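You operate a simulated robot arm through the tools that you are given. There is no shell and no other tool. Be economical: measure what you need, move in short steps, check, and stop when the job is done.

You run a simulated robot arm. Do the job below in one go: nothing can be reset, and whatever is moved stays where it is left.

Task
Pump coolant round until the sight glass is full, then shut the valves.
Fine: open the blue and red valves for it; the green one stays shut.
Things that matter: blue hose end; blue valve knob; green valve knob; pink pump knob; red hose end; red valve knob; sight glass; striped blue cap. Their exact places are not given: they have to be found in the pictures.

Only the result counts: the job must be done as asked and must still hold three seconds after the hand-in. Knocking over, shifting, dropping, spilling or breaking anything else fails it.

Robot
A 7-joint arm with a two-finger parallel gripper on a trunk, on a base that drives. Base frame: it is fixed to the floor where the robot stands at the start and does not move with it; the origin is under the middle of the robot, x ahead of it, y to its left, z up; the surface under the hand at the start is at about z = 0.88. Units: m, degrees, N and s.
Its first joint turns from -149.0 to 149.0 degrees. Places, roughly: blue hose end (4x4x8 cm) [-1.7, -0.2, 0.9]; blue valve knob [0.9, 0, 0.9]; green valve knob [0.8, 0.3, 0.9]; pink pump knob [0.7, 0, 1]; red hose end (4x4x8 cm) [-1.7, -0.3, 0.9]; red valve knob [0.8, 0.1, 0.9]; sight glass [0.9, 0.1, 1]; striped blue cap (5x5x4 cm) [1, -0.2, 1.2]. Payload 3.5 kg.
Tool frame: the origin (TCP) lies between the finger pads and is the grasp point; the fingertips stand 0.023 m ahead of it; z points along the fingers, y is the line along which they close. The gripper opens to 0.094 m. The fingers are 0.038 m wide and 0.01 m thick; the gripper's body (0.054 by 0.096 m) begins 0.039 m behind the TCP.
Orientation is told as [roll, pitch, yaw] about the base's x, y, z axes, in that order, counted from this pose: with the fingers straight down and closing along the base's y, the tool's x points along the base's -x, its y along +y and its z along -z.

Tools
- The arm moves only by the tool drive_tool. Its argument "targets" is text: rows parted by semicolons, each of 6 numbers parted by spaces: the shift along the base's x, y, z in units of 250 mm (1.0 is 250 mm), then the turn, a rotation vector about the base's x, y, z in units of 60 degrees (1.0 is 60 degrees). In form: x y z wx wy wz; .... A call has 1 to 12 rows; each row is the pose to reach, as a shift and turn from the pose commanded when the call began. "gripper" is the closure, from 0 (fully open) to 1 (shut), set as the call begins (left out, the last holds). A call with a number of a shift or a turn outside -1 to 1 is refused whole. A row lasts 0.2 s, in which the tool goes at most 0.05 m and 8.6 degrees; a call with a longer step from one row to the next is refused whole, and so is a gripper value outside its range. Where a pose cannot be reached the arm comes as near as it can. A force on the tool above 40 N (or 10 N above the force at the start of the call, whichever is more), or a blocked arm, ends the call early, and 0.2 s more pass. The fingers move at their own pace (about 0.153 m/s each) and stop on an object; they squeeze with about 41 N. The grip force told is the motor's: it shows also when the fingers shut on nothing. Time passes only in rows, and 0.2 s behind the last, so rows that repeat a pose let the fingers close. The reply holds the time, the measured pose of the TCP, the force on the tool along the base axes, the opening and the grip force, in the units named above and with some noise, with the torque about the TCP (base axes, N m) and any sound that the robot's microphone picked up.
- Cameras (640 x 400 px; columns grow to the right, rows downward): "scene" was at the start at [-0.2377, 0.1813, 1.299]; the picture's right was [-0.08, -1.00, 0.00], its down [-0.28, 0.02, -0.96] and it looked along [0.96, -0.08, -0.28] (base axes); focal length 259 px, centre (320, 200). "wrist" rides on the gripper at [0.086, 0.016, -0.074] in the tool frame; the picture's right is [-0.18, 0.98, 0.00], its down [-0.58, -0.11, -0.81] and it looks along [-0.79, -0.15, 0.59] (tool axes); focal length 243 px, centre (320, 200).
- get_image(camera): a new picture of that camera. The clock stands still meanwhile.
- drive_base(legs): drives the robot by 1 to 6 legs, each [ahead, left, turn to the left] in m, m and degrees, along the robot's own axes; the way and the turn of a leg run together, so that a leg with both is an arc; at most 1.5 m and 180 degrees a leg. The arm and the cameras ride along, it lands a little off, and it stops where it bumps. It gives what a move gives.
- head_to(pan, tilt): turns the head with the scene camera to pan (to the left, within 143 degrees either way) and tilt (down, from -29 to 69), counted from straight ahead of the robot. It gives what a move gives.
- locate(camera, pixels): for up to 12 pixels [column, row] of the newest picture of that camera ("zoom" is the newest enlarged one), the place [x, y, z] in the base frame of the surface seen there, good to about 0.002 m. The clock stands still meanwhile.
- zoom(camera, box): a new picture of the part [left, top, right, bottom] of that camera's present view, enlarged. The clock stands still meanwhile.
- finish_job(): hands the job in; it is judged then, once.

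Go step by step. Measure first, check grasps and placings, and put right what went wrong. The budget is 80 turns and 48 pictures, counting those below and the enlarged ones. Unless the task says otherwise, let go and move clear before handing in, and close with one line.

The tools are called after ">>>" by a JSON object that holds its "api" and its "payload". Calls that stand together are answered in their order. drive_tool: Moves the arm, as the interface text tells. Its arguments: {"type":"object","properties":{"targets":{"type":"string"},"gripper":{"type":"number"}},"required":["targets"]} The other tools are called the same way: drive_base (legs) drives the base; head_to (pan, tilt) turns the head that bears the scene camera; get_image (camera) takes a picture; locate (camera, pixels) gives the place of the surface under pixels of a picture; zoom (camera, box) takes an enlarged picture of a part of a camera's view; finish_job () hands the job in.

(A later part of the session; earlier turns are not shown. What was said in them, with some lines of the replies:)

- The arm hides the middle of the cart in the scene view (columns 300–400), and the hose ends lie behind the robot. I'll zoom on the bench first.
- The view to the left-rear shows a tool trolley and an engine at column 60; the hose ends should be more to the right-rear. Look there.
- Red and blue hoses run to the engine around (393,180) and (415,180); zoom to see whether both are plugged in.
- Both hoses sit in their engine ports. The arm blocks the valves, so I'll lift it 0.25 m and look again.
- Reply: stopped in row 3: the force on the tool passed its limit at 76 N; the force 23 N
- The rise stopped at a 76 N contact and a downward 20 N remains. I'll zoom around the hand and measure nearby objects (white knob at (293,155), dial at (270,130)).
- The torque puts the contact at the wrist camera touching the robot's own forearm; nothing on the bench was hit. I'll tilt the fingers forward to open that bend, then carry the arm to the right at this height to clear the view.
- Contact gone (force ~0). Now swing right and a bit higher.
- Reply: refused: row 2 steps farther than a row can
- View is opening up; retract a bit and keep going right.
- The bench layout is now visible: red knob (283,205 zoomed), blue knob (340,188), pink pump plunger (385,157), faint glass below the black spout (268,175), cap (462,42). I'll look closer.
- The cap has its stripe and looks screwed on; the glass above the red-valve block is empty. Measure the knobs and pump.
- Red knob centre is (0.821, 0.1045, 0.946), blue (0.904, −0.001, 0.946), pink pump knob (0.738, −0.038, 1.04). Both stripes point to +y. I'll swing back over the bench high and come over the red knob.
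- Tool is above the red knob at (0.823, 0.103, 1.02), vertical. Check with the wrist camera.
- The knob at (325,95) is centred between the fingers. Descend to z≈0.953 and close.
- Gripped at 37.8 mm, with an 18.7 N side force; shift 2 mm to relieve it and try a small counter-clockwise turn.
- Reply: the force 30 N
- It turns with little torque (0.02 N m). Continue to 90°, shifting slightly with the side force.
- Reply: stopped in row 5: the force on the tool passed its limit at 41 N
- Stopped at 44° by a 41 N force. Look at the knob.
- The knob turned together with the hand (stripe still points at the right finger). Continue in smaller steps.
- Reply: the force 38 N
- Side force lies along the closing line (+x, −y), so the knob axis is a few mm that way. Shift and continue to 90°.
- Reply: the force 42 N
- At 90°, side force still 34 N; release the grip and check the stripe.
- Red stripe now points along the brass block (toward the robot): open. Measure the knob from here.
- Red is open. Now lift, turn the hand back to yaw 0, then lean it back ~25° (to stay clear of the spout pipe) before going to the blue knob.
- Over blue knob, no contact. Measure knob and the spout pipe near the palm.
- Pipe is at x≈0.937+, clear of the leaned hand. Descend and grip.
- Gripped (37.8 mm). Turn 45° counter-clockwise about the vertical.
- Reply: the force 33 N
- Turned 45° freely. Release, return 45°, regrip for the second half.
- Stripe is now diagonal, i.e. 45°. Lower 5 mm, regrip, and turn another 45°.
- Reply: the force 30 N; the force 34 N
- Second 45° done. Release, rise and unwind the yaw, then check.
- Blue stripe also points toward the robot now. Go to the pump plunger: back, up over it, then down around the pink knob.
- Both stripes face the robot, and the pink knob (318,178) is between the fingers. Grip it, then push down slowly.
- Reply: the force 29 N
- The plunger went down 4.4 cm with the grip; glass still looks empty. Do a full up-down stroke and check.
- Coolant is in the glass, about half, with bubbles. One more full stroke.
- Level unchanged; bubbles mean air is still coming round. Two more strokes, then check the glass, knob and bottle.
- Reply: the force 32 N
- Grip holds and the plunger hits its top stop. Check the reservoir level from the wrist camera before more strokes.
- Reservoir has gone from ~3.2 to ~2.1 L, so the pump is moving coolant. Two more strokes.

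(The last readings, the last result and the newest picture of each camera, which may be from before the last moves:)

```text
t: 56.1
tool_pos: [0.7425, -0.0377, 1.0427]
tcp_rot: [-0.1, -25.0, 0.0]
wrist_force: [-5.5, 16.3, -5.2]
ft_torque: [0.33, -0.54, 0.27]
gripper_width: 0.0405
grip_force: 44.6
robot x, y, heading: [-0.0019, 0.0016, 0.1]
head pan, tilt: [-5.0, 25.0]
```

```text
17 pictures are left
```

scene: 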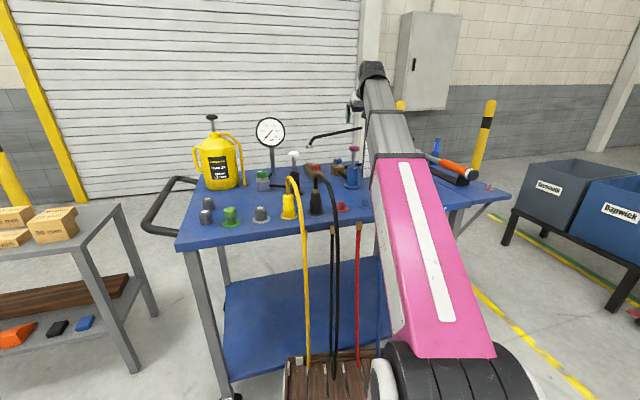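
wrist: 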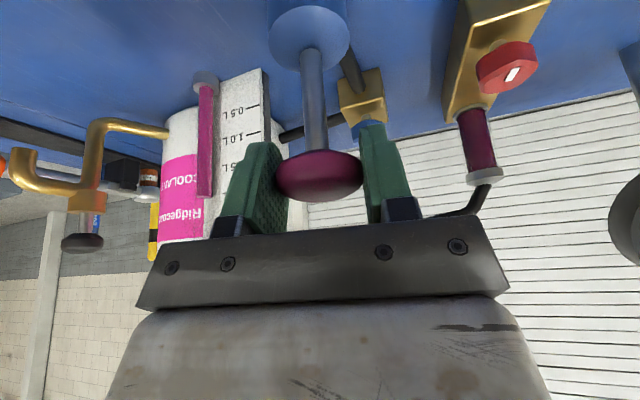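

The glass at (478,140) is full and bubble-free. Release the plunger and go back above the blue knob, yaw +45° and leaned.

>>> {"api": "drive_tool", "payload": {"targets": "0 0 0 0 0 0; 0 0 0 0 0 0; 0 0 0.12 0 0 0; 0 0 0.24 0 0 0; 0.19 0.05 0.2 0 0 0; 0.35 0.1 0.1 0 0 0; 0.5 0.146 0 0 0 0; 0.654 0.146 -0.1 0 0 0; 0.654 0.146 -0.1 0 0 0", "gripper": 0.3}}

>>> {"api": "drive_tool", "payload": {"targets": "0 0 0 0 0 0.14; 0 0 0 0 0 0.28; 0 0 0 0 0 0.42; 0 0 0 0 0 0.56; 0 0 0 0 0 0.7; 0 0 -0.1 0 0 0.75; 0 0 -0.235 0 0 0.75; 0 0 -0.235 0 0 0.75"}}

```text
refused: row 5 steps farther than a row can; nothing moved
```

```text
t: 57.8
tool_pos: [0.7423, -0.0392, 0.9887]
tcp_rot: [-0.5, -25.6, 45.1]
wrist_force: [-6.7, -3.9, 11.9]
ft_torque: [0.63, 0.32, 0.19]
gripper_width: 0.0421
grip_force: 45.2
robot x, y, heading: [-0.0003, 0.0012, -0.4]
head pan, tilt: [-5.0, 25.0]
stopped in row 8: the force on the tool passed its limit at 66 N (the readings are from after the stop); the commanded pose is now the measured one
```

The first call was refused, so the second one turned and pushed the plunger once more while gripped (harmless half stroke, bottomed at 0.989). Bring it back up and un-yaw, then release.

>>> {"api": "drive_tool", "payload": {"targets": "0 0.005 0.04 0 0 -0.13; 0 0.005 0.08 0 0 -0.26; 0 0.005 0.12 0 0 -0.39; 0 0.005 0.16 0 0 -0.52; 0 0.005 0.2 0 0 -0.65; 0 0.005 0.215 0 0 -0.75; 0 0.005 0.215 0 0 -0.75"}}

>>> {"api": "drive_tool", "payload": {"targets": "0 0 0 0 0 0; 0 0 0 0 0 0; 0 0 0 0 0 0", "gripper": 0.3}}

>>> {"api": "get_image", "payload": {"camera": "wrist"}}

```text
t: 58.8
tool_pos: [0.7445, -0.0382, 1.0257]
tcp_rot: [-0.6, -25.3, 14.4]
wrist_force: [6.0, -1.5, -17.7]
ft_torque: [-0.01, 0.17, 0.07]
gripper_width: 0.041
grip_force: 44.8
robot x, y, heading: [0.0005, -0.0017, -0.4]
head pan, tilt: [-5.0, 25.0]
stopped in row 5: the force on the tool passed its limit at 45 N (the readings are from after the stop); the commanded pose is now the measured one
```

```text
t: 59.6
tool_pos: [0.742, -0.0375, 1.0273]
tcp_rot: [-0.5, -25.3, 14.3]
wrist_force: [0.3, -0.4, -0.9]
ft_torque: [-0.03, 0.0, -0.03]
gripper_width: 0.0661
grip_force: 0.1
robot x, y, heading: [0.0007, 0.0017, -0.1]
head pan, tilt: [-5.0, 25.0]
```

```text
16 pictures are left
```

wrist: 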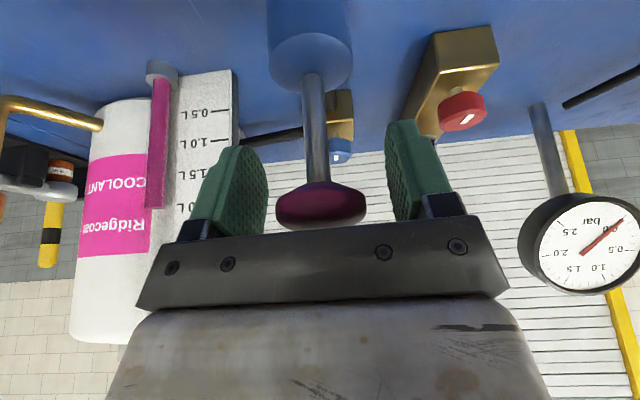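

Plunger is released and up. Now the route to blue with shorter steps.

>>> {"api": "drive_tool", "payload": {"targets": "0 0 0.15 0 0 0; 0 0 0.3 0 0 0; 0.17 0.04 0.28 0 0 0; 0.33 0.08 0.2 0 0 0; 0.46 0.12 0.08 0 0 0.1; 0.6 0.146 0 0 0 0.2; 0.658 0.146 -0.03 0 0 0.3; 0.658 0.146 -0.03 0 0 0.4; 0.658 0.146 -0.03 0 0 0.512; 0.658 0.146 -0.03 0 0 0.512"}}

>>> {"api": "get_image", "payload": {"camera": "wrist"}}

```text
t: 61.8
tool_pos: [0.9073, -0.001, 1.0208]
tcp_rot: [-0.5, -25.4, 45.1]
wrist_force: [0.4, -0.3, 0.2]
ft_torque: [-0.03, -0.01, -0.02]
gripper_width: 0.0658
grip_force: 0.1
robot x, y, heading: [-0.0031, -0.0012, -0.3]
head pan, tilt: [-5.0, 25.0]
```

```text
15 pictures are left
```

wrist: 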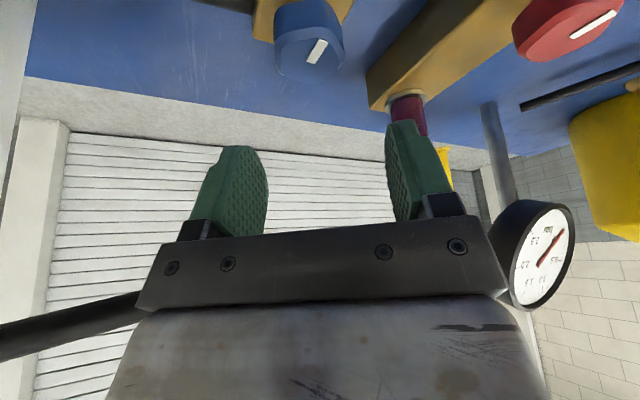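

Hand is over the blue knob at yaw 45°. Descend, grip, and turn 45° clockwise.

>>> {"api": "drive_tool", "payload": {"targets": "0 0 -0.13 0 0 0; 0 0 -0.255 0 0 0; 0 0 -0.255 0 0 0"}}

>>> {"api": "drive_tool", "payload": {"targets": "0 0 0 0 0 0; 0 0 0 0 0 0; 0 0 0 0 0 0", "gripper": 1}}

>>> {"api": "drive_tool", "payload": {"targets": "0 0 0 0 0 -0.07; 0 0 0 0 0 -0.17; 0 0 0 0 0 -0.27; 0 0 0 0 0 -0.37; 0 0 0 0 0 -0.47; 0 0 0 0 0 -0.57; 0 0 0 0 0 -0.67; 0 0 0 0 0 -0.75; 0 0 0 0 0 -0.75"}}

```text
t: 62.6
tool_pos: [0.9082, 0.0011, 0.9542]
tcp_rot: [-0.5, -25.4, 45.1]
wrist_force: [-0.5, -0.2, -0.8]
ft_torque: [-0.01, -0.02, 0.02]
gripper_width: 0.0657
grip_force: 0.0
robot x, y, heading: [0.0016, 0.0018, -0.2]
head pan, tilt: [-5.0, 25.0]
```

```text
t: 63.4
tool_pos: [0.9095, -0.0009, 0.9545]
tcp_rot: [-0.6, -25.4, 45.0]
wrist_force: [14.1, -12.8, -2.3]
ft_torque: [0.63, 0.15, 0.02]
gripper_width: 0.0371
grip_force: 44.8
robot x, y, heading: [-0.0007, -0.0005, -0.1]
head pan, tilt: [-5.0, 25.0]
```

```text
t: 65.4
tool_pos: [0.9083, -0.0005, 0.9553]
tcp_rot: [-0.4, -25.5, -0.1]
wrist_force: [22.9, 14.8, -11.9]
ft_torque: [0.9, -0.23, 0.01]
gripper_width: 0.0371
grip_force: 44.8
robot x, y, heading: [-0.0045, -0.0028, 0.2]
head pan, tilt: [-5.0, 25.0]
```

First 45° closed. Release, return to +45°, regrip, turn again.

>>> {"api": "drive_tool", "payload": {"targets": "0 0 0.02 0 0 0; 0 0 0.02 0 0 0; 0 0 0.02 0 0 0.14; 0 0 0.02 0 0 0.28; 0 0 0.02 0 0 0.42; 0 0 0.02 0 0 0.56; 0 0 0.02 0 0 0.7; 0 0 0.02 0 0 0.75; 0 0 0 0 0 0.75", "gripper": 0.3}}

>>> {"api": "drive_tool", "payload": {"targets": "0 0 0 0 0 0; 0 0 0 0 0 0; 0 0 0 0 0 0", "gripper": 1}}

>>> {"api": "drive_tool", "payload": {"targets": "0 0 0 0 0 -0.07; 0 0 0 0 0 -0.17; 0 0 0 0 0 -0.27; 0 0 0 0 0 -0.37; 0 0 0 0 0 -0.47; 0 0 0 0 0 -0.57; 0 0 0 0 0 -0.67; 0 0 0 0 0 -0.76; 0 0 0 0 0 -0.76"}}

```text
t: 67.4
tool_pos: [0.908, -0.0009, 0.955]
tcp_rot: [-0.4, -25.3, 45.0]
wrist_force: [-0.3, 0.9, 0.2]
ft_torque: [-0.01, 0.02, 0.0]
gripper_width: 0.0657
grip_force: 0.1
robot x, y, heading: [-0.0013, 0.0014, -0.2]
head pan, tilt: [-5.0, 25.0]
```

```text
t: 68.2
tool_pos: [0.9076, -0.001, 0.9558]
tcp_rot: [-0.4, -25.4, 45.0]
wrist_force: [8.5, -8.5, -2.5]
ft_torque: [0.42, 0.12, -0.03]
gripper_width: 0.0376
grip_force: 44.6
robot x, y, heading: [0.0008, 0.0002, -0.1]
head pan, tilt: [-5.0, 25.0]
```

```text
t: 70.2
tool_pos: [0.9075, 0.0007, 0.9555]
tcp_rot: [-0.5, -25.3, -0.5]
wrist_force: [-8.0, 11.0, 2.9]
ft_torque: [0.78, 0.18, 0.48]
gripper_width: 0.0379
grip_force: 44.7
robot x, y, heading: [0.0014, -0.0006, 0.0]
head pan, tilt: [-5.0, 25.0]
```

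Torque 0.48 N m at the end shows the closed stop. Release, lift, and go above red along the reverse path.

>>> {"api": "drive_tool", "payload": {"targets": "0 0 0 0 0 0; 0 0 0 0 0 0; 0 0 0.13 0 0 0; 0 0 0.26 0 0 0; -0.15 0.04 0.26 0 0 0; -0.29 0.12 0.26 0 0 0; -0.32 0.25 0.26 0 0 0; -0.332 0.416 0.26 0 0.1 0; -0.332 0.416 0.26 0 0.22 0; -0.332 0.416 0.26 0 0.33 0; -0.332 0.416 0.26 0 0.422 0; -0.332 0.416 0.26 0 0.422 0", "gripper": 0.3}}

>>> {"api": "get_image", "payload": {"camera": "wrist"}}

```text
t: 72.8
tool_pos: [0.8249, 0.1059, 1.0202]
tcp_rot: [-0.8, -0.1, -0.5]
wrist_force: [-0.1, -0.2, 0.6]
ft_torque: [0.01, -0.02, -0.04]
gripper_width: 0.0656
grip_force: 0.0
robot x, y, heading: [-0.0016, -0.0019, 0.0]
head pan, tilt: [-5.0, 25.0]
```

```text
14 pictures are left
```

wrist: 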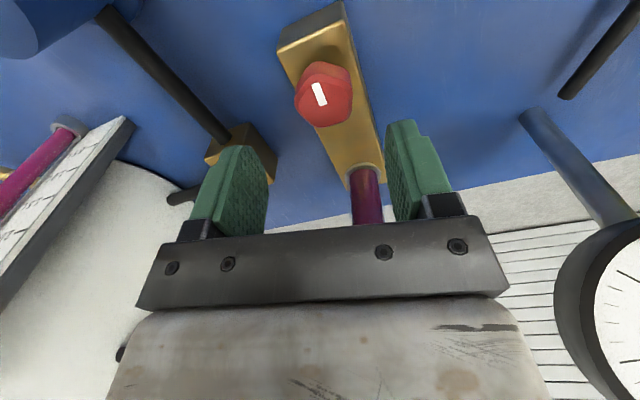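

Over red with yaw 0; glass still full. Turn the hand to yaw 90° and descend onto the knob.

>>> {"api": "drive_tool", "payload": {"targets": "0 0 0 0 0 0.14; 0 0 0 0 0 0.28; 0 0 0 0 0 0.42; 0 0 0 0 0 0.56; 0 0 0 0 0 0.7; 0 0 0 0 0 0.84; 0 0 0 0 0 0.98; 0 0 0 0 0 0.98"}}

>>> {"api": "drive_tool", "payload": {"targets": "0 0 0 0 0 0.14; 0 0 0 0 0 0.28; 0 0 0 0 0 0.42; 0 -0.004 0 0 0 0.53; 0 -0.004 -0.13 0 0 0.53; 0 -0.004 -0.26 0 0 0.53; 0 -0.004 -0.26 0 0 0.53"}}

>>> {"api": "drive_tool", "payload": {"targets": "0 0 0 0 0 0; 0 0 0 0 0 0; 0 0 0 0 0 0", "gripper": 1}}

```text
t: 74.6
tool_pos: [0.8241, 0.1021, 1.0211]
tcp_rot: [-0.8, 0.1, 58.4]
wrist_force: [0.5, 0.5, -0.9]
ft_torque: [0.02, 0.02, 0.01]
gripper_width: 0.0659
grip_force: 0.0
robot x, y, heading: [0.0035, -0.0008, 0.2]
head pan, tilt: [-5.0, 25.0]
```

```text
t: 76.2
tool_pos: [0.8245, 0.1012, 0.9548]
tcp_rot: [-0.8, -0.1, 90.1]
wrist_force: [-0.1, 0.6, -0.2]
ft_torque: [0.02, -0.03, 0.0]
gripper_width: 0.0657
grip_force: 0.0
robot x, y, heading: [-0.0005, 0.0019, -0.3]
head pan, tilt: [-5.0, 25.0]
```

```text
t: 77.0
tool_pos: [0.8275, 0.1024, 0.9546]
tcp_rot: [-0.8, -0.1, 90.1]
wrist_force: [16.3, 0.1, -1.4]
ft_torque: [0.02, 0.62, -0.07]
gripper_width: 0.038
grip_force: 44.3
robot x, y, heading: [-0.0013, -0.005, 0.1]
head pan, tilt: [-5.0, 25.0]
```

Gripped. Turn clockwise.

>>> {"api": "drive_tool", "payload": {"targets": "0.004 0.006 0 0 0 -0.07; 0.004 0.006 0 0 0 -0.17; 0.004 0.006 0 0 0 -0.27; 0.004 0.006 0 0 0 -0.37; 0.004 0.006 0 0 0 -0.47; 0.004 0.006 0 0 0 -0.57; 0.004 0.006 0 0 0 -0.67; 0.004 0.006 0 0 0 -0.75; 0.004 0.006 0 0 0 -0.75"}}

```text
t: 79.0
tool_pos: [0.8248, 0.1027, 0.9542]
tcp_rot: [-0.5, 0.0, 45.1]
wrist_force: [-15.2, 4.4, -27.1]
ft_torque: [0.62, 0.37, 0.05]
gripper_width: 0.0381
grip_force: 45.1
robot x, y, heading: [0.0022, -0.0032, -0.0]
head pan, tilt: [-5.0, 25.0]
```

Half way, force moderate. Continue the remaining 45°.

>>> {"api": "drive_tool", "payload": {"targets": "-0.003 0 0.004 0 0 -0.07; -0.003 0.002 0.004 0 0 -0.17; -0.003 0.002 0.004 0 0 -0.27; -0.003 0.002 0.004 0 0 -0.37; -0.003 0.002 0.004 0 0 -0.47; -0.003 0.002 0.004 0 0 -0.57; -0.003 0.002 0.004 0 0 -0.67; -0.003 0.002 0.004 0 0 -0.76; -0.003 0.002 0.004 0 0 -0.76"}}

```text
t: 81.0
tool_pos: [0.8264, 0.1049, 0.9601]
tcp_rot: [-0.6, -0.2, -0.6]
wrist_force: [-2.8, 27.4, 0.9]
ft_torque: [0.81, 0.04, 0.51]
gripper_width: 0.038
grip_force: 44.9
robot x, y, heading: [-0.0022, -0.0004, -0.2]
head pan, tilt: [-5.0, 25.0]
```

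Stop felt again (0.51 N m). Release, rise with forward tilt, and swing right for a final look.

>>> {"api": "drive_tool", "payload": {"targets": "0 0 0 0 0 0; 0 0 0 0 0 0; 0 0 0.12 0 0 0; 0 0 0.24 0 -0.13 0; 0 0 0.36 0 -0.26 0; 0 0 0.48 0 -0.39 0; 0 0 0.62 0 -0.5 0; 0 0 0.76 0 -0.5 0; -0.1 0 0.84 0 -0.5 0; -0.28 0 0.88 0 -0.5 0; -0.42 0 0.92 0 -0.5 0; -0.42 -0.19 0.92 0 -0.5 0", "gripper": 0.3}}

>>> {"api": "drive_tool", "payload": {"targets": "0 -0.19 0 0 0 0; 0 -0.38 0 0 0 0; 0 -0.57 0 0 0 0; 0 -0.76 0 0 0 0; 0 -0.95 0 0 0 0"}}

>>> {"api": "drive_tool", "payload": {"targets": "0 -0.19 0 0 0 0; 0 -0.38 0 0 0 0; 0 -0.57 0 0 0 0; 0 -0.57 0 0 0 0"}}

>>> {"api": "zoom", "payload": {"camera": "scene", "box": [230, 90, 430, 240]}}

>>> {"api": "zoom", "payload": {"camera": "scene", "box": [300, 135, 364, 175]}}

```text
t: 83.6
tool_pos: [0.7186, 0.0546, 1.1871]
tcp_rot: [-0.5, -30.0, -0.6]
wrist_force: [0.4, -0.2, -0.2]
ft_torque: [0.0, 0.01, 0.04]
gripper_width: 0.0658
grip_force: 0.1
robot x, y, heading: [0.0028, -0.0011, -0.0]
head pan, tilt: [-5.0, 25.0]
```

```text
t: 84.8
tool_pos: [0.7173, -0.182, 1.1863]
tcp_rot: [-0.4, -30.0, -0.7]
wrist_force: [0.2, 0.2, -0.5]
ft_torque: [0.03, 0.01, 0.03]
gripper_width: 0.0657
grip_force: 0.1
robot x, y, heading: [0.0045, 0.0018, 0.2]
head pan, tilt: [-5.0, 25.0]
```

```text
t: 85.8
tool_pos: [0.718, -0.3269, 1.1859]
tcp_rot: [-0.4, -30.2, -0.6]
wrist_force: [-0.4, -0.3, 0.6]
ft_torque: [-0.04, 0.01, -0.06]
gripper_width: 0.0658
grip_force: 0.1
robot x, y, heading: [-0.0022, -0.0033, -0.1]
head pan, tilt: [-5.0, 25.0]
```

```text
2.67 times, centred on (330, 165) of scene
```

zoom: 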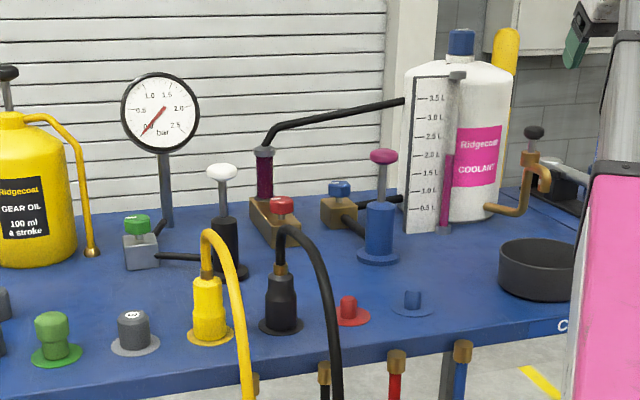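

```text
10.00 times, centred on (332, 155) of scene
```

zoom: 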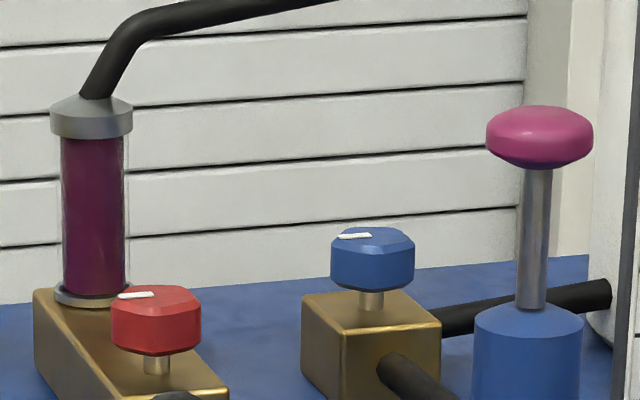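

The glass is full, both stripes are back at +y (shut), and green is untouched. A quick look at the hose ends before handing in.

>>> {"api": "head_to", "payload": {"pan": -143, "tilt": 20}}

>>> {"api": "zoom", "payload": {"camera": "scene", "box": [290, 110, 510, 260]}}

```text
t: 88.0
tool_pos: [0.7193, -0.3264, 1.1849]
tcp_rot: [-0.5, -30.0, -0.6]
wrist_force: [0.2, 1.0, 0.6]
ft_torque: [0.01, -0.04, 0.01]
gripper_width: 0.0658
grip_force: 0.1
robot x, y, heading: [0.0018, -0.0018, -0.0]
head pan, tilt: [-143.0, 20.0]
```

```text
2.67 times, centred on (400, 185) of scene
```

zoom: 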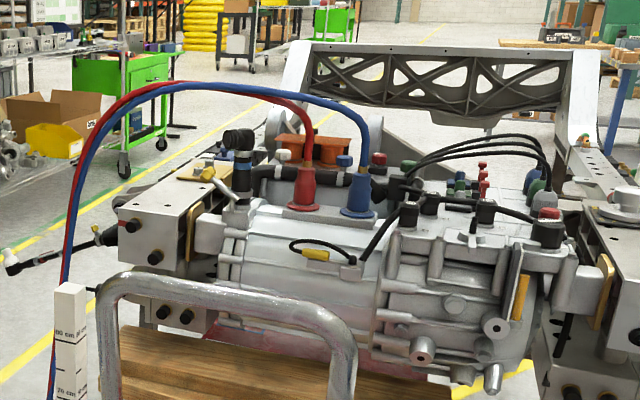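

Hoses are still seated, but there is a pinkish patch under the engine near (280,345); zoom to check for a leak.

>>> {"api": "zoom", "payload": {"camera": "scene", "box": [320, 200, 460, 290]}}

```text
4.44 times, centred on (390, 245) of scene
```

zoom: 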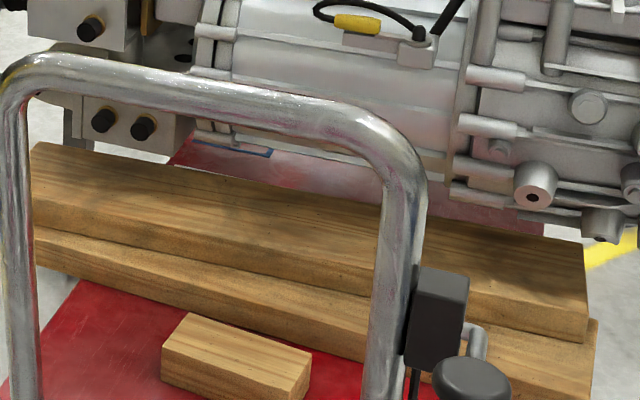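

The pinkish patch is just the red trolley top behind the wood, so there is no leak. Hand in.

>>> {"api": "finish_job", "payload": {}}

```text
The job is handed in.
```

The sight glass is full and free of bubbles, the blue and red valves are shut again, and the green valve was never touched. One extra half stroke of the pump went in after the glass was already full, which did no visible harm.
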